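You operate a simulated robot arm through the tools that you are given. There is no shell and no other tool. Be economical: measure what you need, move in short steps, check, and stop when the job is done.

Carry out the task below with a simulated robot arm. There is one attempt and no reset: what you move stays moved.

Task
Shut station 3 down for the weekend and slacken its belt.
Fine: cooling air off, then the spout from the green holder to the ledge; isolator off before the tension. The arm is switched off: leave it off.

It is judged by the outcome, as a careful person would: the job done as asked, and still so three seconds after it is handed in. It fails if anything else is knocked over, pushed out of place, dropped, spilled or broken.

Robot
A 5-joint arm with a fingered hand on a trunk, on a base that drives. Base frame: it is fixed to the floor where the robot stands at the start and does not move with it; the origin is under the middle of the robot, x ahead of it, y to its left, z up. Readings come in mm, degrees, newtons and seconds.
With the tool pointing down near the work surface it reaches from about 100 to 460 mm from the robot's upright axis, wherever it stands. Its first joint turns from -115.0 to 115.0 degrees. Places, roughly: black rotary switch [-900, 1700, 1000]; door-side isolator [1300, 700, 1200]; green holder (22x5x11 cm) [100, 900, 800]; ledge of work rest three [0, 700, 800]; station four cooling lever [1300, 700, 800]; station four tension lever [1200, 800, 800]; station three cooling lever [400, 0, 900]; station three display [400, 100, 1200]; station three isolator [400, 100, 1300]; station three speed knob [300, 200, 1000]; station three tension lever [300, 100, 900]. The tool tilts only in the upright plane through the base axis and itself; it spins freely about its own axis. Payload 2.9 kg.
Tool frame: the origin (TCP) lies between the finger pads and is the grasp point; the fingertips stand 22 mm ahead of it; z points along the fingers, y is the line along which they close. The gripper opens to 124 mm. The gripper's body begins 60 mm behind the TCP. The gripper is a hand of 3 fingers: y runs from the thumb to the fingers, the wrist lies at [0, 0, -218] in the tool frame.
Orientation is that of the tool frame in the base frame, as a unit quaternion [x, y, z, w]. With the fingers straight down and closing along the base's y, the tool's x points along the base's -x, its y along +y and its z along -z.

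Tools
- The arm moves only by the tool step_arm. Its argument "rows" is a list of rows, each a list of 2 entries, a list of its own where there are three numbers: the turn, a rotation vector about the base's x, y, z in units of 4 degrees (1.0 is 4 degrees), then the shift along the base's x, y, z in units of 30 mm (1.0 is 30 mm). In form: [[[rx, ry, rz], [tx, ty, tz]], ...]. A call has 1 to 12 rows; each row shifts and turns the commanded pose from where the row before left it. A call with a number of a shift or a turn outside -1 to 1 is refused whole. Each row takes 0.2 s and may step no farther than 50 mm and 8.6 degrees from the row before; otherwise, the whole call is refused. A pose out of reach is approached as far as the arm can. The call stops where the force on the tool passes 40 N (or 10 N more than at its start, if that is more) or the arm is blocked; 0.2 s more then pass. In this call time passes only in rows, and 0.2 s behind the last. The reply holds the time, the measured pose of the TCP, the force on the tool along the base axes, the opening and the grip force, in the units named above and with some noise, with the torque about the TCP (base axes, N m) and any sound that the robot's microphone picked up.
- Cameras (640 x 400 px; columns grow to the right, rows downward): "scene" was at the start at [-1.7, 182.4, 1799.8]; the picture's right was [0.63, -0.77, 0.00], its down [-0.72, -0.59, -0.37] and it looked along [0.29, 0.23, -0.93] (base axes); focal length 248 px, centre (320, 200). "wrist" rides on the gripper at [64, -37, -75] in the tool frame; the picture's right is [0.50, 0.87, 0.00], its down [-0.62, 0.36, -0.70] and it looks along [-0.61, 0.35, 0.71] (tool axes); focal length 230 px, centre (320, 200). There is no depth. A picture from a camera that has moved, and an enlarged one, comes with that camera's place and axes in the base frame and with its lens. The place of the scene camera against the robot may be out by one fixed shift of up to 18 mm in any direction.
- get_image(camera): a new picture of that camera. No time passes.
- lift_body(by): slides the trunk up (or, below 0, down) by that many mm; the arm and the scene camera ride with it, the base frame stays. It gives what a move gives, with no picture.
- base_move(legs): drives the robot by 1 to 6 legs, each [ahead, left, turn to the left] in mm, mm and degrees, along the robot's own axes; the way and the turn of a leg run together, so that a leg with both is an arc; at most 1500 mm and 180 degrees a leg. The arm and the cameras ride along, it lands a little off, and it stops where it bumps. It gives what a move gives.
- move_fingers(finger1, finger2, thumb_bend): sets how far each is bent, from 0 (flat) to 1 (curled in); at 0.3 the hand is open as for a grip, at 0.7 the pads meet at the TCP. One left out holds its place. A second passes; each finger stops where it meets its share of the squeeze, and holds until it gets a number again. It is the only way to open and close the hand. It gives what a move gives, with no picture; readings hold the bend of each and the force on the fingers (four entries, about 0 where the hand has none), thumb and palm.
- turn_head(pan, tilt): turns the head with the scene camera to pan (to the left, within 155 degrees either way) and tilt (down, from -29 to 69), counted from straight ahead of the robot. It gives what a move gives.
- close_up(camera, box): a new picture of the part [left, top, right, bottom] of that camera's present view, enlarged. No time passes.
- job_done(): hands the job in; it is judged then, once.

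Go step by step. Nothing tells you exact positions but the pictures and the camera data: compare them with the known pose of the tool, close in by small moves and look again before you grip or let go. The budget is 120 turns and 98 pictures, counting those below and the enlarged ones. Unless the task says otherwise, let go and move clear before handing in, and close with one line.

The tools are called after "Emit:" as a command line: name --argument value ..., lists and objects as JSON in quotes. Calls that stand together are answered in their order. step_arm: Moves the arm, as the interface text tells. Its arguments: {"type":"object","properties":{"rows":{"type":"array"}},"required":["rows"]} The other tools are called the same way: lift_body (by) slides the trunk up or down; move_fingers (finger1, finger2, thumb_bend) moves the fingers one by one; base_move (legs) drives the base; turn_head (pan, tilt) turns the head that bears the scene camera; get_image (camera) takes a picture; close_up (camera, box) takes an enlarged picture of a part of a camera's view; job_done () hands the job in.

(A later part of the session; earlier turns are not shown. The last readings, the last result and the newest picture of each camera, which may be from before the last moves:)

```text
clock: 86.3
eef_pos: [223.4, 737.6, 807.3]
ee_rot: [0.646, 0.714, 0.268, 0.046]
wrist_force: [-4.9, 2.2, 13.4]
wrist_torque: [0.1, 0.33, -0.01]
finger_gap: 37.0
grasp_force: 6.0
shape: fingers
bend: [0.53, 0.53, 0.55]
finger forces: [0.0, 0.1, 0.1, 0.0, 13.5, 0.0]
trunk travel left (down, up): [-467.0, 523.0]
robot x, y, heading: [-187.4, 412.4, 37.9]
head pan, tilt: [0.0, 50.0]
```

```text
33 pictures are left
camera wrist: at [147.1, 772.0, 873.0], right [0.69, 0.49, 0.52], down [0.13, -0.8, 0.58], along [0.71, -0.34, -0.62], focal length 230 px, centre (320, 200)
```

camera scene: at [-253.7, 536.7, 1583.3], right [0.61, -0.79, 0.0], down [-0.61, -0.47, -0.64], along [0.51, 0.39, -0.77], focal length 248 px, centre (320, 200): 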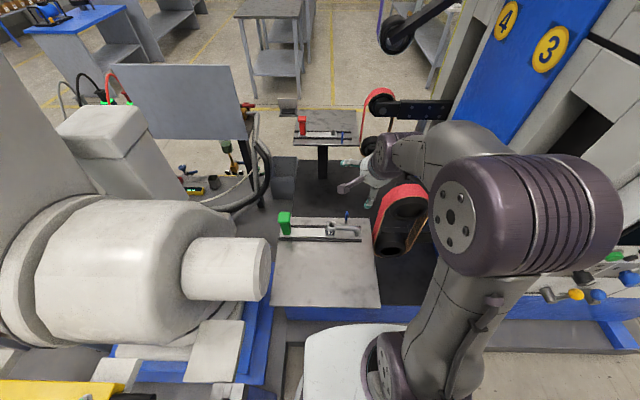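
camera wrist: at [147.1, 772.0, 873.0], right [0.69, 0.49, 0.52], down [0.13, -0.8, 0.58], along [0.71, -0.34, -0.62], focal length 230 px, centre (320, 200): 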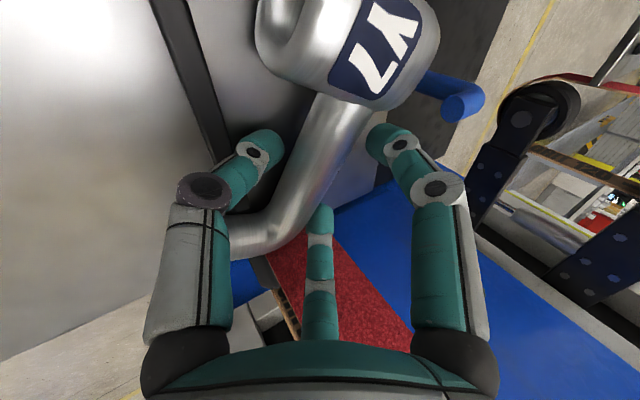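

The thumb touches the plate; I rise 2 mm, curl in partly, then settle lower before the full squeeze.

Emit:
step_arm --rows '[[[0, 0, 0], [0, 0, 0.08]]]'

Emit:
move_fingers --finger1 0.58 --finger2 0.58 --thumb_bend 0.58

Emit:
step_arm --rows '[[[0, 0, 0], [0, 0, -0.12]], [[0, 0, 0], [0, 0, -0.08]]]'

Emit:
get_image --camera "wrist"

```text
clock: 86.7
eef_pos: [223.8, 736.7, 807.8]
ee_rot: [0.646, 0.715, 0.265, 0.046]
wrist_force: [-0.2, 1.3, 4.3]
wrist_torque: [0.08, 0.05, -0.01]
finger_gap: 37.7
grasp_force: 1.7
shape: fingers
bend: [0.53, 0.53, 0.55]
finger forces: [0.0, 0.0, 0.1, 0.0, 4.2, 0.0]
trunk travel left (down, up): [-467.0, 523.0]
robot x, y, heading: [-190.1, 413.3, 37.8]
head pan, tilt: [0.0, 50.0]
```

```text
clock: 87.7
eef_pos: [222.4, 736.7, 808.0]
ee_rot: [0.645, 0.715, 0.265, 0.045]
wrist_force: [-0.3, 0.2, -0.3]
wrist_torque: [-0.02, 0.02, 0.0]
finger_gap: 30.8
grasp_force: 0.4
shape: fingers
bend: [0.57, 0.57, 0.57]
finger forces: [0.0, 0.1, 0.1, 0.0, 0.1, 0.0]
trunk travel left (down, up): [-467.0, 523.0]
robot x, y, heading: [-190.5, 416.1, 38.0]
head pan, tilt: [0.0, 50.0]
```

```text
clock: 88.3
eef_pos: [221.8, 736.5, 804.8]
ee_rot: [0.645, 0.715, 0.267, 0.045]
wrist_force: [-5.5, 0.6, 14.4]
wrist_torque: [0.06, 0.28, 0.03]
finger_gap: 27.2
grasp_force: 8.4
shape: fingers
bend: [0.57, 0.57, 0.58]
finger forces: [0.1, 0.7, 0.0, 0.0, 15.4, 0.1]
trunk travel left (down, up): [-467.0, 523.0]
robot x, y, heading: [-186.1, 413.3, 37.8]
head pan, tilt: [0.0, 50.0]
```

```text
32 pictures are left
camera wrist: at [146.9, 771.8, 869.9], right [0.69, 0.49, 0.52], down [0.13, -0.8, 0.58], along [0.71, -0.34, -0.62], focal length 230 px, centre (320, 200)
```

wrist: 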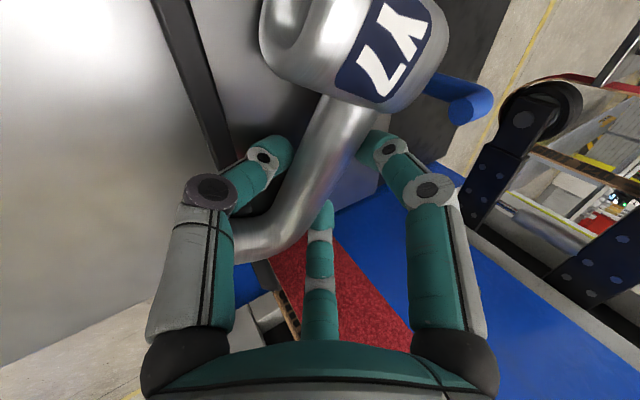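

Now the claw reaches past the tube's middle. I close fully.

Emit:
move_fingers --finger1 0.9 --finger2 0.9 --thumb_bend 0.9

Emit:
step_arm --rows '[[[0, 0, 0], [0, 0, 0.1]], [[0, 0, 0], [0, 0, 0.15]]]'

Emit:
get_image --camera "wrist"

```text
clock: 89.3
eef_pos: [224.5, 737.2, 801.6]
ee_rot: [0.646, 0.715, 0.266, 0.045]
wrist_force: [0.0, 0.2, -0.4]
wrist_torque: [0.01, -0.02, -0.01]
finger_gap: 21.4
grasp_force: 19.3
shape: fingers
bend: [0.59, 0.59, 0.58]
finger forces: [9.5, 8.9, 0.0, 0.0, 20.3, 0.0]
trunk travel left (down, up): [-467.0, 523.0]
robot x, y, heading: [-188.3, 415.3, 37.9]
head pan, tilt: [0.0, 50.0]
```

```text
clock: 89.9
eef_pos: [222.8, 736.9, 808.8]
ee_rot: [0.646, 0.714, 0.265, 0.045]
wrist_force: [-0.1, 0.7, -3.4]
wrist_torque: [-0.07, -0.02, -0.02]
finger_gap: 21.4
grasp_force: 19.2
shape: fingers
bend: [0.59, 0.59, 0.57]
finger forces: [9.1, 8.8, 0.1, 0.1, 20.5, 0.0]
trunk travel left (down, up): [-467.0, 523.0]
robot x, y, heading: [-189.8, 414.7, 38.0]
head pan, tilt: [0.0, 50.0]
```

```text
31 pictures are left
camera wrist: at [148.5, 771.6, 875.1], right [0.7, 0.5, 0.52], down [0.13, -0.8, 0.58], along [0.7, -0.34, -0.62], focal length 230 px, centre (320, 200)
```

wrist: 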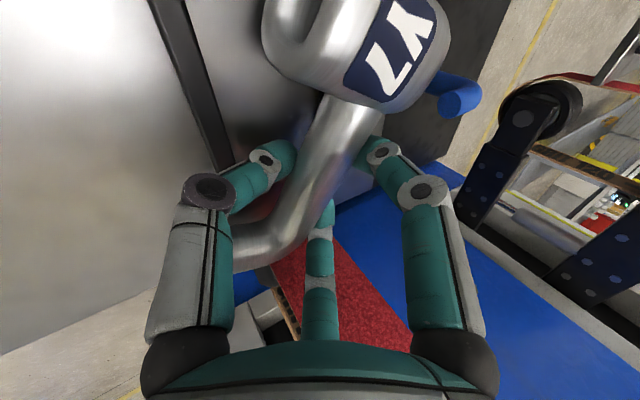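

The gap stays at 21.4 and it carries 3.4 N. I lift further, watching the gap.

Emit:
step_arm --rows '[[[0, 0, 0], [0, 0, 0.2]], [[0, 0, 0], [0, 0, 0.2]], [[0, 0, 0], [0, 0, 0.2]]]'

Emit:
close_up --camera "scene" --box '[300, 150, 420, 240]'

```text
clock: 90.7
eef_pos: [223.7, 736.5, 827.6]
ee_rot: [0.646, 0.715, 0.265, 0.045]
wrist_force: [0.2, 0.0, -3.3]
wrist_torque: [-0.08, -0.07, -0.03]
finger_gap: 21.4
grasp_force: 19.5
shape: fingers
bend: [0.59, 0.6, 0.57]
finger forces: [9.1, 8.8, 0.0, 0.1, 20.5, 0.0]
trunk travel left (down, up): [-467.0, 523.0]
robot x, y, heading: [-188.0, 412.4, 37.6]
head pan, tilt: [0.0, 50.0]
```

```text
4.44 times, centred on (360, 195) of scene
camera zoom: at [-249.0, 540.6, 1363.2], right [0.61, -0.79, 0.0], down [-0.61, -0.47, -0.64], along [0.51, 0.39, -0.77], focal length 1101 px, centre (142, 222)
```

zoom: 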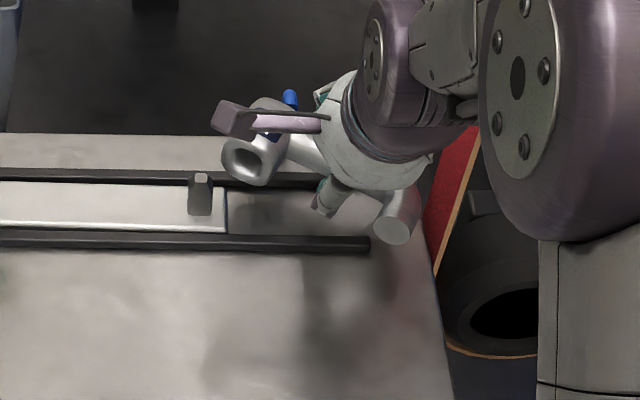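

The hold is firm. I raise it 30 mm more, then carry it toward the robot over the free ledge.

Emit:
step_arm --rows '[[[0, 0, 0], [0, 0, 0.5]], [[0, 0, 0], [0, 0, 0.5]], [[0, 0, 0.195], [-0.74, -0.357, 0]], [[0, 0, 0.195], [-0.74, -0.357, 0]], [[0, 0, 0.195], [-0.74, -0.357, 0]], [[0, 0, 0.195], [-0.74, -0.357, 0]], [[0, 0, 0.195], [-0.74, -0.357, 0]], [[0, 0, 0.195], [-0.74, -0.357, 0]]]'

Emit:
get_image --camera "wrist"

Emit:
close_up --camera "scene" --box '[260, 170, 420, 290]'

```text
clock: 92.5
eef_pos: [90.5, 673.9, 857.6]
ee_rot: [0.615, 0.741, 0.268, 0.031]
wrist_force: [-0.1, 0.5, -3.8]
wrist_torque: [-0.05, -0.04, 0.01]
finger_gap: 21.2
grasp_force: 19.1
shape: fingers
bend: [0.6, 0.6, 0.57]
finger forces: [9.3, 8.6, 0.0, 0.1, 20.4, 0.1]
out of reach, approached as far as the arm can: row 2
trunk travel left (down, up): [-467.0, 523.0]
robot x, y, heading: [-188.8, 415.0, 37.6]
head pan, tilt: [0.0, 50.0]
```

```text
29 pictures are left
camera wrist: at [12.9, 701.0, 923.8], right [0.65, 0.55, 0.52], down [0.21, -0.79, 0.58], along [0.73, -0.27, -0.63], focal length 230 px, centre (320, 200)
```

wrist: 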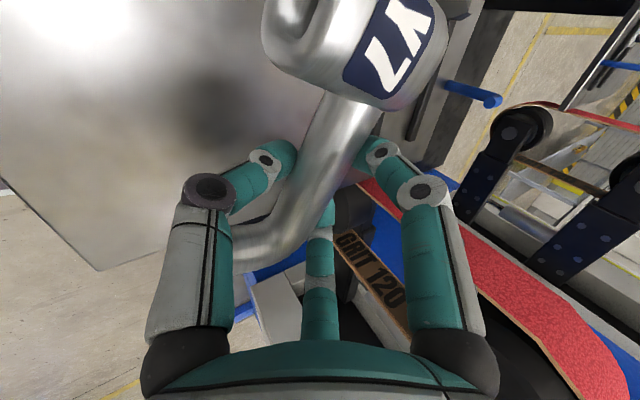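

```text
3.33 times, centred on (340, 230) of scene
camera zoom: at [-249.6, 540.2, 1363.2], right [0.61, -0.79, 0.0], down [-0.61, -0.47, -0.64], along [0.51, 0.39, -0.77], focal length 826 px, centre (253, 100)
```

zoom: 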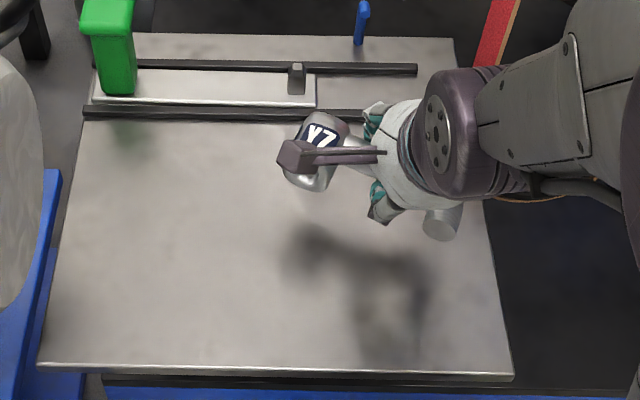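

I move it 70 mm left and 40 mm toward me, to the middle of the free ledge.

Emit:
step_arm --rows '[[[0, 0, 0.75], [-0.62, 0.26, 0]], [[0, 0, 0.75], [-0.62, 0.26, 0]], [[0, 0, 0.75], [-0.62, 0.26, 0]], [[0, 0, 0.75], [-0.62, 0.26, 0]], [[0, 0, 0], [0, 0, -0.5]], [[0, 0, 0], [0, 0, -0.3]]]'

Emit:
get_image --camera "wrist"

Emit:
close_up --camera "scene" --box '[260, 170, 420, 290]'

```text
clock: 93.9
eef_pos: [29.8, 709.2, 838.8]
ee_rot: [0.534, 0.802, 0.267, 0.0]
wrist_force: [-1.7, -0.9, -3.4]
wrist_torque: [-0.06, -0.05, 0.06]
finger_gap: 20.9
grasp_force: 19.5
shape: fingers
bend: [0.6, 0.6, 0.57]
finger forces: [9.4, 8.7, 0.0, 0.1, 20.5, 0.0]
out of reach, approached as far as the arm can: row 4, 5, 6
trunk travel left (down, up): [-467.0, 523.0]
robot x, y, heading: [-185.2, 415.8, 37.7]
head pan, tilt: [0.0, 50.0]
```

```text
27 pictures are left
camera wrist: at [-50.8, 720.1, 905.9], right [0.53, 0.68, 0.52], down [0.37, -0.73, 0.58], along [0.77, -0.11, -0.63], focal length 230 px, centre (320, 200)
```

wrist: 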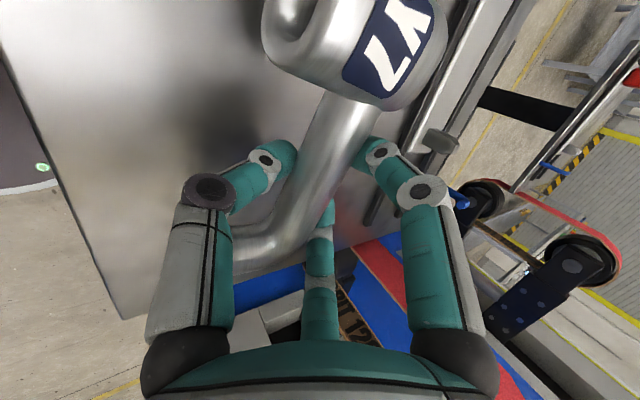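

```text
3.33 times, centred on (340, 230) of scene
camera zoom: at [-249.1, 540.6, 1363.2], right [0.61, -0.79, 0.0], down [-0.61, -0.47, -0.64], along [0.51, 0.39, -0.77], focal length 826 px, centre (253, 100)
```

zoom: 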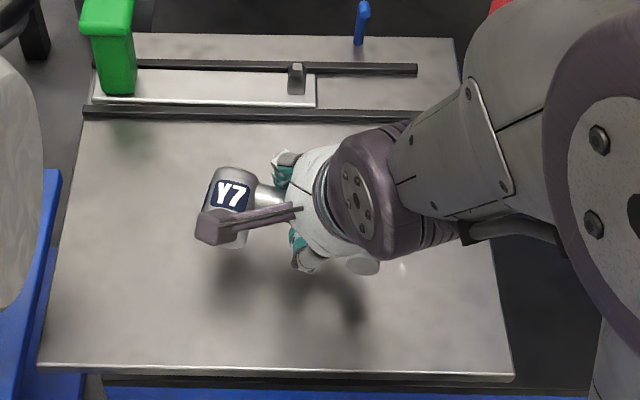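

The spout is fully above the ledge. It rested at TCP z≈802 before, so I lower gently until contact.

Emit:
step_arm --rows '[[[0, 0, 0], [0, 0, -0.4]], [[0, 0, 0], [0, 0, -0.3]], [[0, 0, 0], [0, 0, -0.2]], [[0, 0, 0], [0, 0, -0.1]]]'

Emit:
close_up --camera "scene" --box '[280, 180, 400, 270]'

```text
clock: 94.9
eef_pos: [37.4, 716.5, 814.7]
ee_rot: [0.534, 0.802, 0.269, 0.0]
wrist_force: [-0.1, -0.1, -3.7]
wrist_torque: [-0.08, -0.04, 0.0]
finger_gap: 21.0
grasp_force: 19.4
shape: fingers
bend: [0.6, 0.6, 0.57]
finger forces: [9.3, 8.5, 0.0, 0.0, 20.5, 0.0]
out of reach, approached as far as the arm can: row 1, 2
trunk travel left (down, up): [-467.0, 523.0]
robot x, y, heading: [-187.8, 414.4, 37.7]
head pan, tilt: [0.0, 50.0]
```

```text
4.44 times, centred on (340, 225) of scene
camera zoom: at [-249.1, 540.6, 1363.2], right [0.61, -0.79, 0.0], down [-0.61, -0.47, -0.64], along [0.51, 0.39, -0.77], focal length 1101 px, centre (231, 89)
```

zoom: 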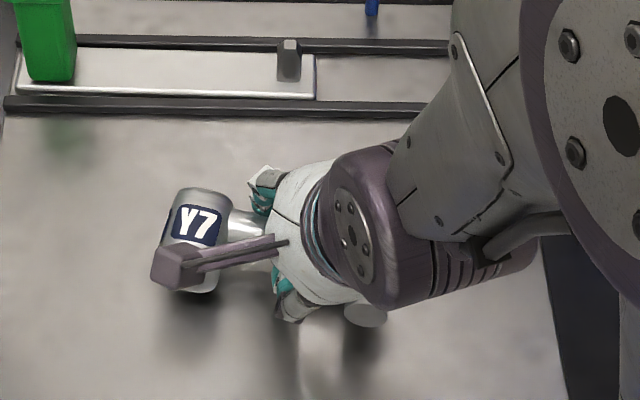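

The arm is at its inner limit, so I lower the last part with the trunk.

Emit:
lift_body --by -8

Emit:
lift_body --by -3

```text
clock: 95.5
eef_pos: [37.6, 717.8, 807.1]
ee_rot: [0.534, 0.802, 0.268, 0.001]
wrist_force: [0.9, -0.3, -3.6]
wrist_torque: [-0.09, -0.06, 0.0]
finger_gap: 20.8
grasp_force: 19.0
shape: fingers
bend: [0.6, 0.6, 0.57]
finger forces: [9.3, 8.6, 0.1, 0.0, 20.5, 0.0]
trunk travel left (down, up): [-459.0, 531.0]
robot x, y, heading: [-188.9, 412.3, 37.7]
head pan, tilt: [0.0, 50.0]
```

```text
clock: 96.0
eef_pos: [36.1, 718.2, 803.5]
ee_rot: [0.534, 0.802, 0.268, 0.0]
wrist_force: [-0.1, 0.5, -3.5]
wrist_torque: [-0.05, -0.02, -0.02]
finger_gap: 21.3
grasp_force: 18.3
shape: fingers
bend: [0.6, 0.6, 0.57]
finger forces: [9.3, 8.7, 0.1, 0.1, 20.5, 0.1]
trunk travel left (down, up): [-456.0, 534.0]
robot x, y, heading: [-188.5, 412.5, 37.5]
head pan, tilt: [0.0, 50.0]
```

Emit:
lift_body --by -3

Emit:
lift_body --by -2

Emit:
get_image --camera "wrist"

```text
clock: 96.5
eef_pos: [36.8, 718.8, 801.0]
ee_rot: [0.533, 0.802, 0.27, 0.0]
wrist_force: [-0.9, 0.0, 0.4]
wrist_torque: [-0.01, -0.01, 0.01]
finger_gap: 20.8
grasp_force: 23.2
shape: fingers
bend: [0.6, 0.6, 0.57]
finger forces: [10.4, 9.5, 0.1, 0.1, 26.9, 0.0]
trunk travel left (down, up): [-453.0, 537.0]
robot x, y, heading: [-186.5, 414.1, 37.6]
head pan, tilt: [0.0, 50.0]
```

```text
clock: 97.0
eef_pos: [36.1, 717.8, 800.2]
ee_rot: [0.534, 0.801, 0.27, 0.001]
wrist_force: [-3.8, 1.8, 12.2]
wrist_torque: [-0.02, 0.16, 0.03]
finger_gap: 20.6
grasp_force: 35.1
shape: fingers
bend: [0.6, 0.6, 0.56]
finger forces: [13.5, 12.1, 0.0, 0.0, 45.1, 0.1]
trunk travel left (down, up): [-451.0, 539.0]
robot x, y, heading: [-190.8, 412.1, 37.6]
head pan, tilt: [0.0, 50.0]
```

```text
24 pictures are left
camera wrist: at [-45.2, 728.6, 866.3], right [0.53, 0.67, 0.52], down [0.37, -0.73, 0.58], along [0.77, -0.11, -0.63], focal length 230 px, centre (320, 200)
```

wrist: 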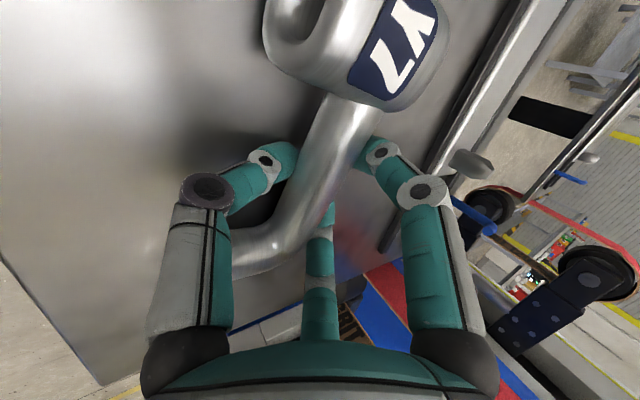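

The thumb touches the plate, so the spout is within a millimetre or two of it. I back up 1.5 mm and open gradually.

Emit:
lift_body --by 1.5

Emit:
move_fingers --finger1 0.55 --finger2 0.55 --thumb_bend 0.555

Emit:
lift_body --by 4

Emit:
move_fingers --finger1 0.48 --finger2 0.48 --thumb_bend 0.53

Emit:
get_image --camera "wrist"

```text
clock: 97.5
eef_pos: [36.3, 718.1, 800.2]
ee_rot: [0.533, 0.802, 0.268, 0.0]
wrist_force: [-1.3, 2.5, 2.7]
wrist_torque: [-0.02, 0.04, -0.05]
finger_gap: 20.5
grasp_force: 28.9
shape: fingers
bend: [0.6, 0.6, 0.56]
finger forces: [12.3, 11.0, 0.0, 0.1, 34.0, 0.1]
trunk travel left (down, up): [-453.0, 537.0]
robot x, y, heading: [-187.8, 415.9, 37.7]
head pan, tilt: [0.0, 50.0]
```

```text
clock: 98.5
eef_pos: [36.7, 717.4, 800.7]
ee_rot: [0.534, 0.801, 0.27, 0.001]
wrist_force: [-2.3, 0.3, 17.4]
wrist_torque: [0.02, 0.24, 0.01]
finger_gap: 27.0
grasp_force: 13.4
shape: fingers
bend: [0.55, 0.55, 0.6]
finger forces: [1.3, 1.2, 0.0, 0.0, 24.6, 0.1]
trunk travel left (down, up): [-453.0, 537.0]
robot x, y, heading: [-185.6, 414.3, 37.6]
head pan, tilt: [0.0, 50.0]
```

```text
clock: 99.1
eef_pos: [37.6, 717.0, 804.2]
ee_rot: [0.534, 0.801, 0.269, 0.001]
wrist_force: [0.4, -0.8, 5.0]
wrist_torque: [-0.02, 0.06, -0.01]
finger_gap: 29.5
grasp_force: 3.5
shape: fingers
bend: [0.55, 0.55, 0.59]
finger forces: [0.0, 0.2, 0.0, 0.1, 6.2, 0.0]
trunk travel left (down, up): [-457.0, 533.0]
robot x, y, heading: [-188.3, 413.5, 37.6]
head pan, tilt: [0.0, 50.0]
```

```text
clock: 100.1
eef_pos: [37.7, 716.1, 805.8]
ee_rot: [0.533, 0.802, 0.269, -0.001]
wrist_force: [3.1, -0.6, 6.4]
wrist_torque: [0.03, -0.02, 0.01]
finger_gap: 40.2
grasp_force: 3.5
shape: fingers
bend: [0.48, 0.48, 0.58]
finger forces: [0.0, 0.0, 0.1, 0.0, 6.5, 0.1]
trunk travel left (down, up): [-457.0, 533.0]
robot x, y, heading: [-186.4, 411.0, 37.7]
head pan, tilt: [0.0, 50.0]
```

```text
23 pictures are left
camera wrist: at [-44.4, 728.2, 871.1], right [0.53, 0.68, 0.52], down [0.37, -0.73, 0.58], along [0.77, -0.11, -0.63], focal length 230 px, centre (320, 200)
```

wrist: 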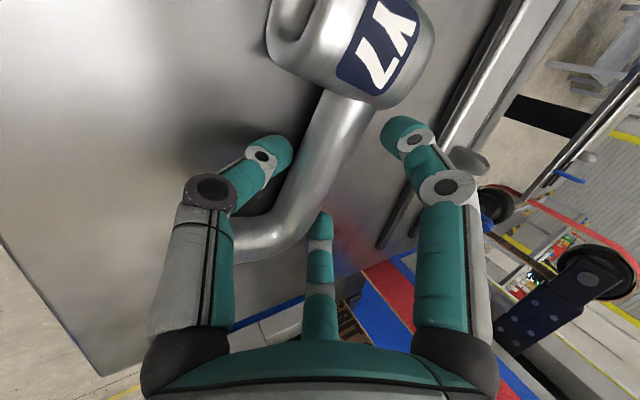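

Released; the spout rests on the ledge. The thumb still presses on the plate as it opens, so I rise and open in small alternations.

Emit:
lift_body --by 4

Emit:
move_fingers --thumb_bend 0.48

Emit:
get_image --camera "wrist"

```text
clock: 100.6
eef_pos: [37.3, 717.3, 808.3]
ee_rot: [0.534, 0.802, 0.268, 0.001]
wrist_force: [1.4, -0.3, 4.9]
wrist_torque: [-0.01, 0.06, 0.0]
finger_gap: 44.8
grasp_force: 1.5
shape: fingers
bend: [0.48, 0.48, 0.55]
finger forces: [0.0, 0.1, 0.1, 0.0, 4.0, 0.0]
trunk travel left (down, up): [-461.0, 529.0]
robot x, y, heading: [-188.6, 412.1, 37.7]
head pan, tilt: [0.0, 50.0]
```

```text
clock: 101.6
eef_pos: [36.9, 718.0, 809.3]
ee_rot: [0.534, 0.801, 0.27, 0.0]
wrist_force: [1.8, 1.8, 8.2]
wrist_torque: [0.02, 0.09, -0.05]
finger_gap: 45.9
grasp_force: 4.2
shape: fingers
bend: [0.48, 0.48, 0.53]
finger forces: [0.0, 0.0, 0.1, 0.0, 8.5, 0.0]
trunk travel left (down, up): [-461.0, 529.0]
robot x, y, heading: [-190.2, 412.2, 37.8]
head pan, tilt: [0.0, 50.0]
```

```text
22 pictures are left
camera wrist: at [-44.5, 728.6, 875.1], right [0.53, 0.68, 0.52], down [0.37, -0.73, 0.58], along [0.77, -0.11, -0.63], focal length 230 px, centre (320, 200)
```

wrist: 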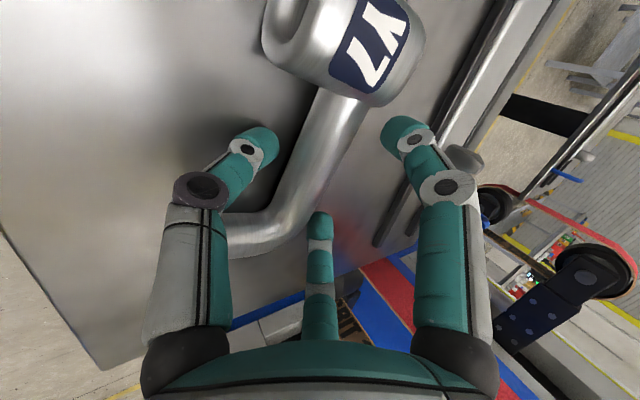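

The tube is now free between thumb and fingers with clearance on both sides. I raise the trunk 60 mm and check.

Emit:
lift_body --by 12

Emit:
lift_body --by 100

Emit:
close_up --camera "scene" --box '[260, 170, 420, 290]'

```text
clock: 102.2
eef_pos: [36.9, 716.8, 820.9]
ee_rot: [0.534, 0.802, 0.268, 0.001]
wrist_force: [0.1, 0.5, 0.6]
wrist_torque: [-0.04, 0.0, -0.01]
finger_gap: 54.6
grasp_force: 0.1
shape: fingers
bend: [0.48, 0.48, 0.48]
finger forces: [0.1, 0.1, 0.0, 0.0, 0.1, 0.0]
trunk travel left (down, up): [-473.0, 517.0]
robot x, y, heading: [-187.0, 414.0, 37.8]
head pan, tilt: [0.0, 50.0]
```

```text
clock: 103.5
eef_pos: [37.2, 717.6, 919.9]
ee_rot: [0.533, 0.802, 0.268, 0.0]
wrist_force: [-0.8, 0.5, 0.7]
wrist_torque: [0.0, 0.0, 0.01]
finger_gap: 54.6
grasp_force: 0.0
shape: fingers
bend: [0.48, 0.48, 0.48]
finger forces: [0.0, 0.0, 0.1, 0.0, 0.0, 0.0]
trunk travel left (down, up): [-573.0, 417.0]
robot x, y, heading: [-188.1, 415.6, 37.8]
head pan, tilt: [0.0, 50.0]
```

```text
3.33 times, centred on (340, 230) of scene
camera zoom: at [-249.4, 540.4, 1468.7], right [0.61, -0.79, 0.0], down [-0.61, -0.47, -0.64], along [0.51, 0.39, -0.77], focal length 826 px, centre (253, 100)
```

zoom: 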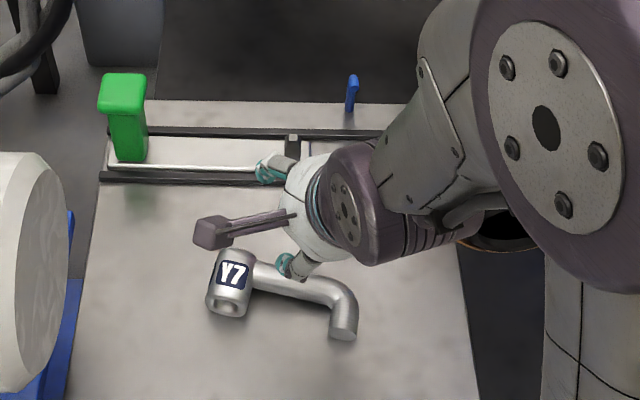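

The spout lies safely on the ledge, with the holder undisturbed. Next is the isolator: I back out, go across in front of the panel, and raise the trunk.

Emit:
base_move --legs '[[-400, 0, 0], [0, -590, 0]]'

Emit:
lift_body --by 300

Emit:
turn_head --pan 0 --tilt 35

Emit:
get_image --camera "scene"

```text
clock: 109.0
eef_pos: [76.3, 6.1, 920.7]
ee_rot: [0.539, 0.798, 0.27, 0.002]
wrist_force: [0.1, -0.2, 0.1]
wrist_torque: [0.02, 0.0, 0.01]
finger_gap: 54.6
grasp_force: 0.0
shape: fingers
bend: [0.48, 0.48, 0.48]
finger forces: [0.1, 0.0, 0.0, 0.1, 0.0, 0.0]
trunk travel left (down, up): [-573.0, 417.0]
robot x, y, heading: [-153.9, -293.6, 36.9]
head pan, tilt: [0.0, 50.0]
```

```text
clock: 112.0
eef_pos: [76.2, 7.6, 1220.2]
ee_rot: [0.538, 0.799, 0.268, 0.002]
wrist_force: [0.2, 0.2, -0.4]
wrist_torque: [0.01, 0.0, 0.02]
finger_gap: 54.3
grasp_force: 0.0
shape: fingers
bend: [0.48, 0.48, 0.48]
finger forces: [0.0, 0.0, 0.0, 0.0, 0.1, 0.1]
trunk travel left (down, up): [-873.0, 117.0]
robot x, y, heading: [-151.3, -294.6, 37.0]
head pan, tilt: [0.0, 50.0]
```

```text
clock: 112.7
eef_pos: [77.9, 7.1, 1219.9]
ee_rot: [0.538, 0.799, 0.268, 0.001]
wrist_force: [0.8, 0.5, -0.1]
wrist_torque: [0.03, 0.0, -0.03]
finger_gap: 54.7
grasp_force: 0.0
shape: fingers
bend: [0.48, 0.48, 0.48]
finger forces: [0.0, 0.0, 0.0, 0.1, 0.0, 0.0]
trunk travel left (down, up): [-873.0, 117.0]
robot x, y, heading: [-156.3, -296.0, 37.0]
head pan, tilt: [0.0, 35.0]
```

```text
20 pictures are left
camera scene: at [-203.5, -160.6, 1790.4], right [0.6, -0.8, 0.0], down [-0.46, -0.35, -0.82], along [0.65, 0.49, -0.57], focal length 248 px, centre (320, 200)
```

scene: 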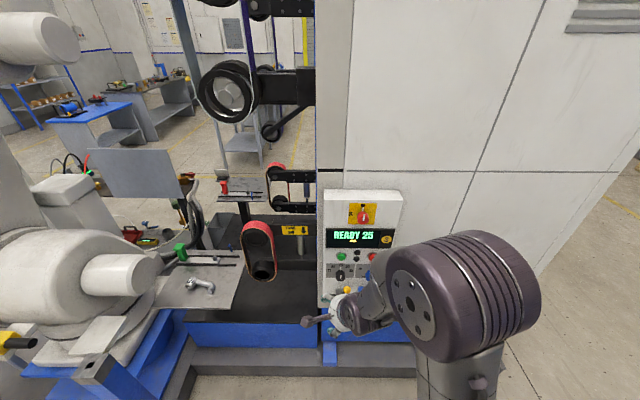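

Emit:
close_up --camera "scene" --box '[325, 185, 405, 235]'

```text
8.00 times, centred on (365, 210) of scene
camera zoom: at [-203.5, -160.6, 1790.4], right [0.6, -0.8, 0.0], down [-0.46, -0.35, -0.82], along [0.65, 0.49, -0.57], focal length 1982 px, centre (-40, 120)
```

zoom: 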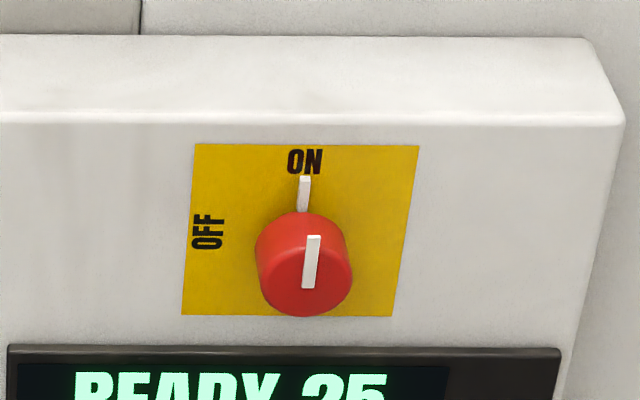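

The knob is a red cylinder of about 40 mm diameter and 30 mm length, with ON up and OFF to the left, so it needs a quarter turn counter-clockwise. I bring the tool horizontal in front of it.

Emit:
step_arm --rows '[[[0.755, -0.986, -0.236], [0.419, -0.035, 0.136]], [[0.755, -0.986, -0.236], [0.419, -0.035, 0.136]], [[0.755, -0.986, -0.236], [0.419, -0.035, 0.136]], [[0.755, -0.986, -0.236], [0.419, -0.035, 0.136]], [[0.755, -0.986, -0.236], [0.419, -0.035, 0.136]], [[0.755, -0.986, -0.236], [0.419, -0.035, 0.136]], [[0.755, -0.986, -0.236], [0.419, -0.035, 0.136]], [[0.755, -0.986, -0.236], [0.419, -0.035, 0.136]], [[0.755, -0.986, -0.236], [0.419, -0.035, 0.136]], [[0.755, -0.986, -0.236], [0.419, -0.035, 0.136]], [[0.755, -0.986, -0.236], [0.419, -0.035, 0.136]], [[0.755, -0.986, -0.236], [0.419, -0.035, 0.136]]]'

Emit:
move_fingers --finger1 0.38 --finger2 0.38 --thumb_bend 0.38

Emit:
get_image --camera "wrist"

```text
clock: 115.3
eef_pos: [264.3, 21.9, 1280.2]
ee_rot: [0.436, 0.555, 0.684, 0.181]
wrist_force: [0.0, 0.4, 0.5]
wrist_torque: [0.02, 0.0, 0.02]
finger_gap: 54.8
grasp_force: 0.1
shape: fingers
bend: [0.48, 0.48, 0.48]
finger forces: [0.0, 0.0, 0.1, 0.0, 0.0, 0.1]
out of reach, approached as far as the arm can: row 1, 2, 3, 4, 5, 6
trunk travel left (down, up): [-873.0, 117.0]
robot x, y, heading: [-147.6, -293.7, 37.0]
head pan, tilt: [0.0, 35.0]
```

```text
clock: 116.3
eef_pos: [264.9, 19.5, 1280.4]
ee_rot: [0.436, 0.555, 0.684, 0.182]
wrist_force: [-0.2, 0.2, 1.0]
wrist_torque: [-0.01, -0.02, 0.01]
finger_gap: 82.2
grasp_force: 0.1
shape: fingers
bend: [0.38, 0.38, 0.38]
finger forces: [0.0, 0.0, 0.2, 0.1, 0.0, 0.0]
trunk travel left (down, up): [-873.0, 117.0]
robot x, y, heading: [-156.7, -295.6, 37.1]
head pan, tilt: [0.0, 35.0]
```

```text
18 pictures are left
camera wrist: at [159.2, 32.7, 1272.0], right [-0.07, 0.09, 0.99], down [-0.13, -0.99, 0.08], along [0.99, -0.13, 0.08], focal length 230 px, centre (320, 200)
```

wrist: 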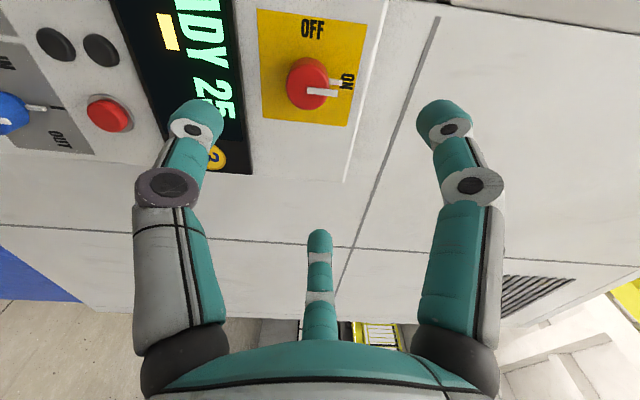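

The knob is centred near l≈146, z≈1271. I drop 8 mm and drive 100 mm closer.

Emit:
step_arm --rows '[[[0, 0, 0], [0, 0, -0.29]]]'

Emit:
base_move --legs '[[100, 0, 0]]'

Emit:
get_image --camera "wrist"

```text
clock: 116.7
eef_pos: [264.3, 20.5, 1273.4]
ee_rot: [0.437, 0.556, 0.684, 0.181]
wrist_force: [-0.2, -0.9, 0.7]
wrist_torque: [-0.01, -0.04, 0.03]
finger_gap: 82.1
grasp_force: 0.1
shape: fingers
bend: [0.38, 0.38, 0.38]
finger forces: [0.0, 0.1, 0.0, 0.1, 0.1, 0.0]
out of reach, approached as far as the arm can: row 1
trunk travel left (down, up): [-873.0, 117.0]
robot x, y, heading: [-155.1, -294.6, 36.8]
head pan, tilt: [0.0, 35.0]
```

```text
clock: 117.8
eef_pos: [340.3, 78.1, 1273.4]
ee_rot: [0.436, 0.556, 0.684, 0.181]
wrist_force: [0.5, 0.1, -0.6]
wrist_torque: [-0.01, 0.02, -0.02]
finger_gap: 82.0
grasp_force: 0.0
shape: fingers
bend: [0.38, 0.38, 0.38]
finger forces: [0.0, 0.1, 0.1, 0.1, 0.0, 0.0]
trunk travel left (down, up): [-873.0, 117.0]
robot x, y, heading: [-79.3, -232.8, 37.2]
head pan, tilt: [0.0, 35.0]
```

```text
17 pictures are left
camera wrist: at [235.9, 90.9, 1263.8], right [-0.07, 0.09, 0.99], down [-0.13, -0.99, 0.08], along [0.99, -0.13, 0.08], focal length 230 px, centre (320, 200)
```

wrist: 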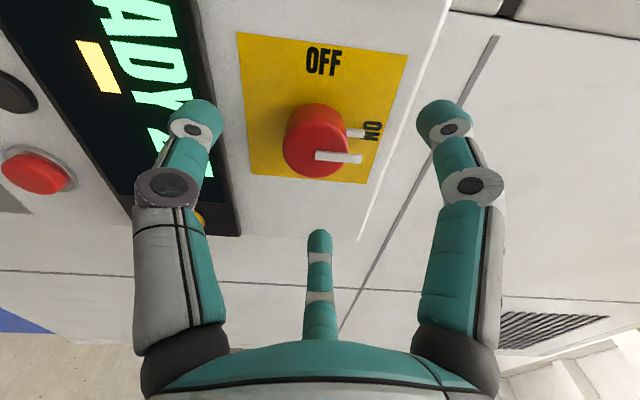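

Knob front at n≈358, panel face at n≈389. I go forward 44 mm so that the open fingers surround the knob.

Emit:
step_arm --rows '[[[0, 0, 0], [0.5, 0.36, -0.05]], [[0, 0, 0], [0.5, 0.36, -0.04]], [[0, 0, 0], [0.2, 0.15, 0]]]'

Emit:
get_image --camera "wrist"

```text
clock: 118.7
eef_pos: [373.9, 105.7, 1270.2]
ee_rot: [0.436, 0.556, 0.684, 0.181]
wrist_force: [-0.4, -0.7, -1.5]
wrist_torque: [-0.01, 0.0, -0.01]
finger_gap: 82.3
grasp_force: 0.1
shape: fingers
bend: [0.38, 0.38, 0.38]
finger forces: [0.1, 0.0, 0.0, 0.0, 0.0, 0.0]
trunk travel left (down, up): [-873.0, 117.0]
robot x, y, heading: [-76.7, -232.4, 37.0]
head pan, tilt: [0.0, 35.0]
```

```text
16 pictures are left
camera wrist: at [269.9, 116.9, 1261.2], right [-0.07, 0.09, 0.99], down [-0.13, -0.99, 0.08], along [0.99, -0.13, 0.08], focal length 230 px, centre (320, 200)
```

wrist: 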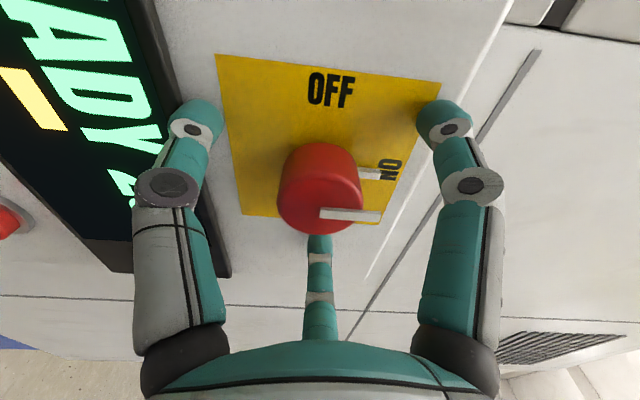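

Emit:
move_fingers --finger1 0.46 --finger2 0.46 --thumb_bend 0.46

Emit:
step_arm --rows '[[[0, 0, 0], [0.14, 0.08, 0]], [[0, 0, 0], [0.16, 0.1, 0]]]'

Emit:
move_fingers --finger1 0.8 --finger2 0.8 --thumb_bend 0.8

Emit:
get_image --camera "wrist"

```text
clock: 119.7
eef_pos: [374.6, 102.8, 1270.8]
ee_rot: [0.437, 0.556, 0.684, 0.181]
wrist_force: [-5.5, -5.2, -1.1]
wrist_torque: [-0.02, 0.1, -0.33]
finger_gap: 61.5
grasp_force: 3.8
shape: fingers
bend: [0.46, 0.43, 0.46]
finger forces: [0.3, 5.8, 0.1, 0.0, 1.3, 0.0]
trunk travel left (down, up): [-873.0, 117.0]
robot x, y, heading: [-77.6, -237.7, 37.2]
head pan, tilt: [0.0, 35.0]
```

```text
clock: 120.4
eef_pos: [374.8, 103.0, 1273.3]
ee_rot: [0.436, 0.556, 0.684, 0.183]
wrist_force: [-25.4, -17.5, 2.9]
wrist_torque: [0.11, -0.29, -0.4]
finger_gap: 62.2
grasp_force: 15.1
shape: fingers
bend: [0.46, 0.42, 0.45]
finger forces: [10.5, 14.8, 0.0, 0.0, 5.2, 0.0]
trunk travel left (down, up): [-873.0, 117.0]
robot x, y, heading: [-76.5, -238.2, 37.2]
head pan, tilt: [0.0, 35.0]
stopped in row 2: the force on the tool passed its limit at 42 N (the readings are from after the stop); the commanded pose is now the measured one
```

```text
clock: 121.4
eef_pos: [376.2, 105.8, 1271.5]
ee_rot: [0.437, 0.557, 0.683, 0.18]
wrist_force: [-29.8, -18.1, -14.2]
wrist_torque: [-0.8, 1.0, 0.45]
finger_gap: 23.6
grasp_force: 35.8
shape: fingers
bend: [0.56, 0.76, 0.71]
finger forces: [13.5, 7.6, 0.0, 0.0, 50.7, 0.0]
trunk travel left (down, up): [-873.0, 117.0]
robot x, y, heading: [-79.3, -236.8, 36.6]
head pan, tilt: [0.0, 35.0]
```

```text
15 pictures are left
camera wrist: at [271.6, 117.9, 1262.3], right [-0.07, 0.09, 0.99], down [-0.13, -0.99, 0.08], along [0.99, -0.13, 0.08], focal length 230 px, centre (320, 200)
```

wrist: 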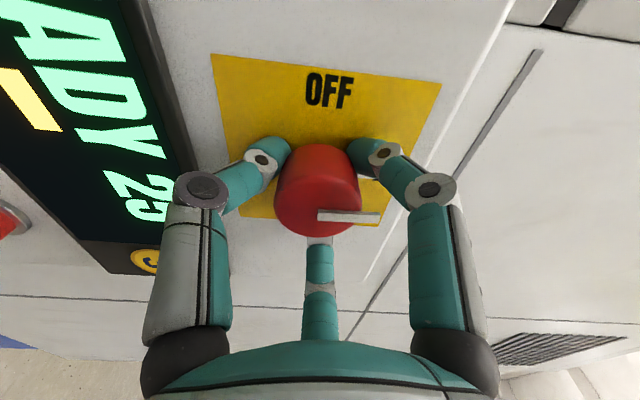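

The fingertips were pressing on the panel, so I open slightly, back off 9 mm and grip again.

Emit:
move_fingers --finger1 0.48 --finger2 0.48 --thumb_bend 0.48

Emit:
step_arm --rows '[[[0, 0, 0], [-0.12, -0.09, 0]], [[0, 0, 0], [-0.12, -0.09, 0]]]'

Emit:
move_fingers --finger1 0.8 --finger2 0.8 --thumb_bend 0.8

Emit:
get_image --camera "wrist"

```text
clock: 122.4
eef_pos: [374.7, 102.4, 1275.2]
ee_rot: [0.436, 0.554, 0.686, 0.182]
wrist_force: [-25.9, -21.7, 8.5]
wrist_torque: [0.02, -0.16, -0.19]
finger_gap: 41.6
grasp_force: 17.1
shape: fingers
bend: [0.5, 0.54, 0.52]
finger forces: [7.3, 14.1, 0.1, 0.0, 12.8, 0.1]
trunk travel left (down, up): [-873.0, 117.0]
robot x, y, heading: [-77.9, -236.8, 37.0]
head pan, tilt: [0.0, 35.0]
```

```text
clock: 123.0
eef_pos: [373.5, 104.9, 1270.6]
ee_rot: [0.437, 0.556, 0.683, 0.181]
wrist_force: [-9.7, -4.1, 2.9]
wrist_torque: [0.02, -0.15, -0.25]
finger_gap: 55.0
grasp_force: 5.6
shape: fingers
bend: [0.48, 0.51, 0.48]
finger forces: [0.1, 9.9, 0.0, 0.1, 0.1, 0.0]
trunk travel left (down, up): [-873.0, 117.0]
robot x, y, heading: [-78.5, -236.5, 37.2]
head pan, tilt: [0.0, 35.0]
```

```text
clock: 124.0
eef_pos: [376.3, 104.3, 1268.9]
ee_rot: [0.438, 0.556, 0.682, 0.181]
wrist_force: [-5.0, -5.0, -5.3]
wrist_torque: [-0.02, 0.01, -0.04]
finger_gap: 24.0
grasp_force: 26.4
shape: fingers
bend: [0.55, 0.61, 0.64]
finger forces: [16.1, 13.7, 0.0, 0.0, 23.5, 0.0]
trunk travel left (down, up): [-873.0, 117.0]
robot x, y, heading: [-77.3, -239.5, 36.9]
head pan, tilt: [0.0, 35.0]
```

```text
14 pictures are left
camera wrist: at [271.3, 116.0, 1259.7], right [-0.07, 0.1, 0.99], down [-0.13, -0.99, 0.09], along [0.99, -0.13, 0.08], focal length 230 px, centre (320, 200)
```

wrist: 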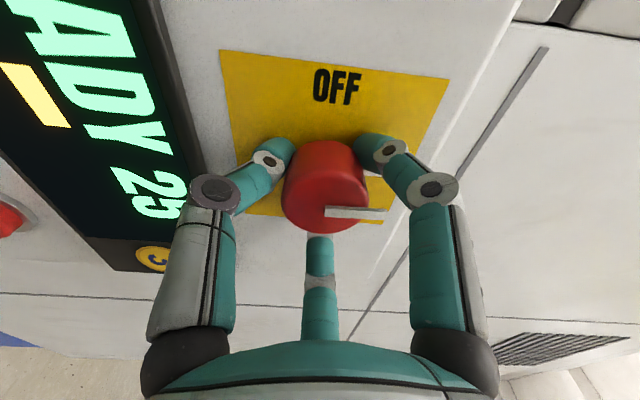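

The grip is balanced on the knob. I twist counter-clockwise by 25° and check.

Emit:
step_arm --rows '[[[-0.99, -0.76, 0], [0, 0, 0]], [[-0.99, -0.76, 0], [0, 0, 0]], [[-0.99, -0.76, 0], [0, 0, 0]], [[-0.99, -0.76, 0], [0, 0, 0]], [[-0.99, -0.76, 0], [0, 0, 0]]]'

Emit:
get_image --camera "wrist"

```text
clock: 125.2
eef_pos: [376.4, 103.0, 1270.0]
ee_rot: [0.307, 0.637, 0.628, 0.326]
wrist_force: [-5.0, -6.1, -7.2]
wrist_torque: [-0.04, 0.33, -0.11]
finger_gap: 24.0
grasp_force: 31.9
shape: fingers
bend: [0.55, 0.61, 0.66]
finger forces: [13.9, 16.1, 0.0, 0.1, 34.4, 0.0]
trunk travel left (down, up): [-873.0, 117.0]
robot x, y, heading: [-78.4, -241.3, 37.1]
head pan, tilt: [0.0, 35.0]
```

```text
13 pictures are left
camera wrist: at [278.0, 107.5, 1230.3], right [-0.32, 0.42, 0.85], down [-0.2, -0.91, 0.37], along [0.93, -0.05, 0.37], focal length 230 px, centre (320, 200)
```

wrist: 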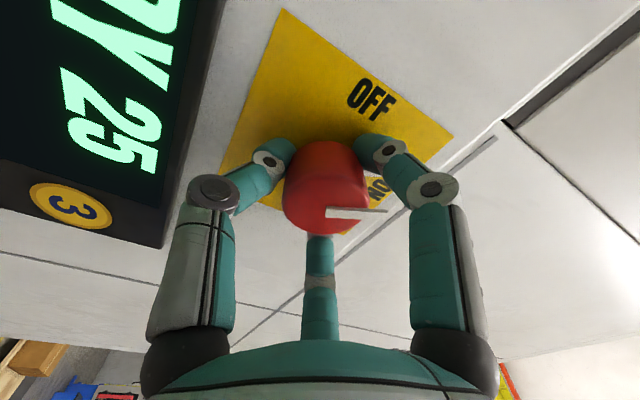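

The knob turns with the hand. I continue to 85°.

Emit:
step_arm --rows '[[[-0.99, -0.76, 0], [0, 0, 0]], [[-0.99, -0.76, 0], [0, 0, 0]], [[-0.99, -0.76, 0], [0, 0, 0]], [[-0.99, -0.76, 0], [0, 0, 0]], [[-0.99, -0.76, 0], [0, 0, 0]], [[-0.99, -0.76, 0], [0, 0, 0]], [[-0.99, -0.76, 0], [0, 0, 0]], [[-0.99, -0.76, 0], [0, 0, 0]], [[-0.99, -0.76, 0], [0, 0, 0]], [[-0.99, -0.76, 0], [0, 0, 0]], [[-0.99, -0.76, 0], [0, 0, 0]], [[-0.99, -0.76, 0], [0, 0, 0]]]'

Emit:
get_image --camera "wrist"

```text
clock: 127.8
eef_pos: [376.0, 102.5, 1270.5]
ee_rot: [-0.053, 0.701, 0.385, 0.598]
wrist_force: [4.4, -2.8, 9.8]
wrist_torque: [0.28, -0.13, 0.01]
finger_gap: 21.6
grasp_force: 28.4
shape: fingers
bend: [0.55, 0.59, 0.65]
finger forces: [16.2, 20.5, 0.0, 0.1, 19.6, 0.0]
trunk travel left (down, up): [-873.0, 117.0]
robot x, y, heading: [-75.2, -237.4, 37.2]
head pan, tilt: [0.0, 35.0]
```

```text
12 pictures are left
camera wrist: at [317.9, 55.8, 1194.8], right [-0.6, 0.8, -0.03], down [-0.58, -0.41, 0.7], along [0.55, 0.44, 0.71], focal length 230 px, centre (320, 200)
```

wrist: 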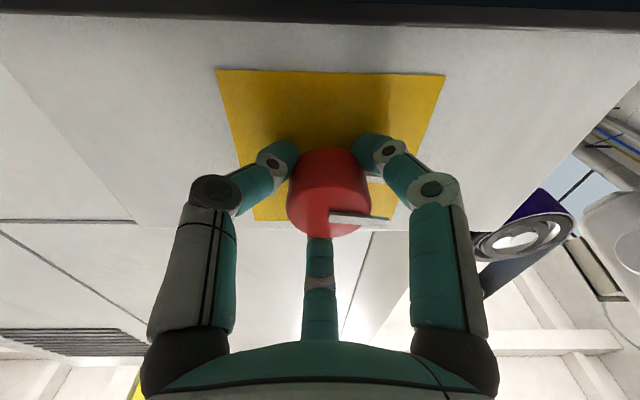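

The pointer now points left. I add the last few degrees to reach the stop.

Emit:
step_arm --rows '[[[-0.99, -0.76, 0], [0, 0, 0]], [[-0.6, -0.46, 0], [0, 0, 0]]]'

Emit:
move_fingers --finger1 0.4 --finger2 0.4 --thumb_bend 0.4

Emit:
step_arm --rows '[[[0, 0, 0], [-0.6, -0.46, 0]], [[0, 0, 0], [-0.8, -0.6, 0]], [[0, 0, 0], [-0.8, -0.6, 0]]]'

Emit:
close_up --camera "scene" --box '[280, 150, 480, 290]'

```text
clock: 128.4
eef_pos: [376.8, 103.6, 1268.0]
ee_rot: [-0.101, 0.696, 0.343, 0.623]
wrist_force: [5.7, -4.3, 12.0]
wrist_torque: [0.29, -0.1, 0.02]
finger_gap: 20.9
grasp_force: 28.0
shape: fingers
bend: [0.55, 0.59, 0.65]
finger forces: [14.8, 22.4, 0.0, 0.0, 18.7, 0.1]
trunk travel left (down, up): [-873.0, 117.0]
robot x, y, heading: [-76.6, -237.8, 36.7]
head pan, tilt: [0.0, 35.0]
```

```text
clock: 129.4
eef_pos: [375.1, 104.2, 1269.6]
ee_rot: [-0.102, 0.696, 0.341, 0.623]
wrist_force: [-4.0, -1.3, -1.3]
wrist_torque: [0.01, 0.18, -0.26]
finger_gap: 76.8
grasp_force: 2.7
shape: fingers
bend: [0.4, 0.4, 0.4]
finger forces: [0.0, 0.0, 0.0, 0.0, 5.3, 0.0]
trunk travel left (down, up): [-873.0, 117.0]
robot x, y, heading: [-78.3, -235.9, 37.2]
head pan, tilt: [0.0, 35.0]
```

```text
clock: 130.2
eef_pos: [313.5, 59.3, 1268.6]
ee_rot: [-0.103, 0.696, 0.343, 0.623]
wrist_force: [-0.6, 0.1, 0.5]
wrist_torque: [0.01, -0.01, 0.03]
finger_gap: 77.2
grasp_force: 0.1
shape: fingers
bend: [0.4, 0.4, 0.4]
finger forces: [0.0, 0.0, 0.1, 0.1, 0.1, 0.1]
out of reach, approached as far as the arm can: row 3
trunk travel left (down, up): [-873.0, 117.0]
robot x, y, heading: [-75.4, -237.2, 37.0]
head pan, tilt: [0.0, 35.0]
```

```text
2.86 times, centred on (380, 220) of scene
camera zoom: at [-126.8, -102.8, 1790.5], right [0.6, -0.8, 0.0], down [-0.46, -0.35, -0.82], along [0.65, 0.49, -0.57], focal length 708 px, centre (149, 143)
```

zoom: 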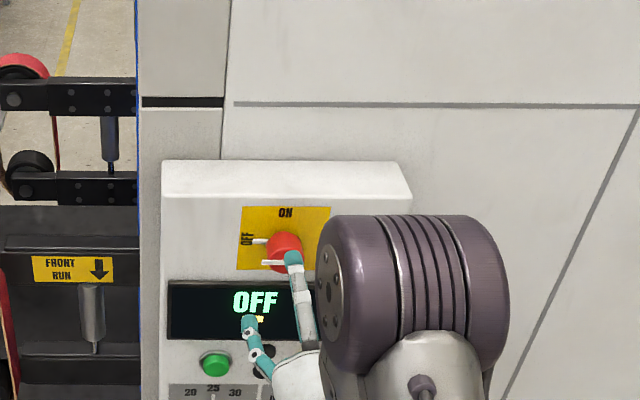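

The display reads OFF, so the isolator is off. Next is tension: the gap between the yellow and blue balls is narrow, so I'll start by pushing the yellow lever's rod from between the levers. I make a fist and lower to z≈862.

Emit:
move_fingers --finger1 0.7 --finger2 0.7 --thumb_bend 0.7

Emit:
lift_body --by -406

Emit:
turn_head --pan 10 --tilt 42

Emit:
get_image --camera "scene"

```text
clock: 131.2
eef_pos: [312.9, 57.8, 1268.1]
ee_rot: [-0.101, 0.696, 0.342, 0.623]
wrist_force: [-0.7, 0.2, -0.5]
wrist_torque: [0.02, 0.0, -0.02]
finger_gap: 0.0
grasp_force: 0.0
shape: fingers
bend: [0.69, 0.69, 0.7]
finger forces: [0.1, 0.1, 0.0, 0.0, 0.1, 0.1]
trunk travel left (down, up): [-873.0, 117.0]
robot x, y, heading: [-75.7, -240.3, 37.2]
head pan, tilt: [0.0, 35.0]
```

```text
refused: -406 is not a number from -400 to 400
```

```text
clock: 131.9
eef_pos: [313.9, 58.3, 1268.1]
ee_rot: [-0.102, 0.696, 0.343, 0.622]
wrist_force: [0.3, 0.7, 0.3]
wrist_torque: [-0.01, 0.04, -0.02]
finger_gap: 0.0
grasp_force: 0.1
shape: fingers
bend: [0.69, 0.69, 0.7]
finger forces: [0.0, 0.0, 0.0, 0.0, 0.0, 0.1]
trunk travel left (down, up): [-873.0, 117.0]
robot x, y, heading: [-78.2, -236.3, 36.9]
head pan, tilt: [10.0, 42.0]
```

```text
10 pictures are left
camera scene: at [-140.3, -94.7, 1780.0], right [0.73, -0.68, 0.0], down [-0.46, -0.49, -0.74], along [0.51, 0.54, -0.67], focal length 248 px, centre (320, 200)
```

scene: 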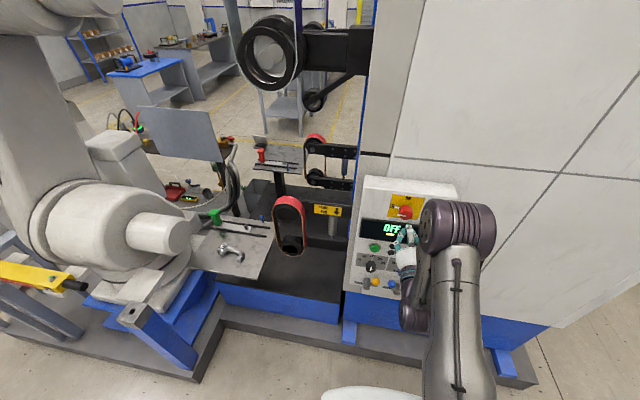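

The lift call was over its limit and nothing moved. I lower by 400 now and look.

Emit:
lift_body --by -400

Emit:
close_up --camera "scene" --box '[300, 160, 440, 260]'

```text
clock: 135.8
eef_pos: [314.5, 59.1, 867.5]
ee_rot: [-0.102, 0.696, 0.342, 0.623]
wrist_force: [0.4, 0.5, -0.9]
wrist_torque: [0.02, 0.01, 0.05]
finger_gap: 0.1
grasp_force: 0.0
shape: fingers
bend: [0.69, 0.69, 0.7]
finger forces: [0.0, 0.1, 0.0, 0.0, 0.1, 0.0]
trunk travel left (down, up): [-473.0, 517.0]
robot x, y, heading: [-76.5, -241.1, 37.3]
head pan, tilt: [10.0, 42.0]
```

```text
4.00 times, centred on (370, 210) of scene
camera zoom: at [-140.3, -94.7, 1380.0], right [0.73, -0.68, 0.0], down [-0.46, -0.49, -0.74], along [0.51, 0.54, -0.67], focal length 991 px, centre (120, 160)
```

zoom: 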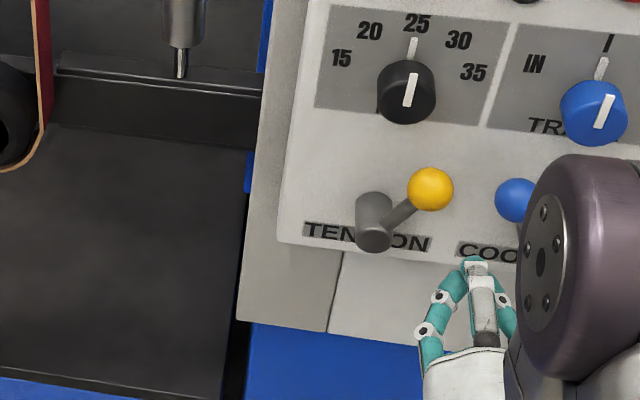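

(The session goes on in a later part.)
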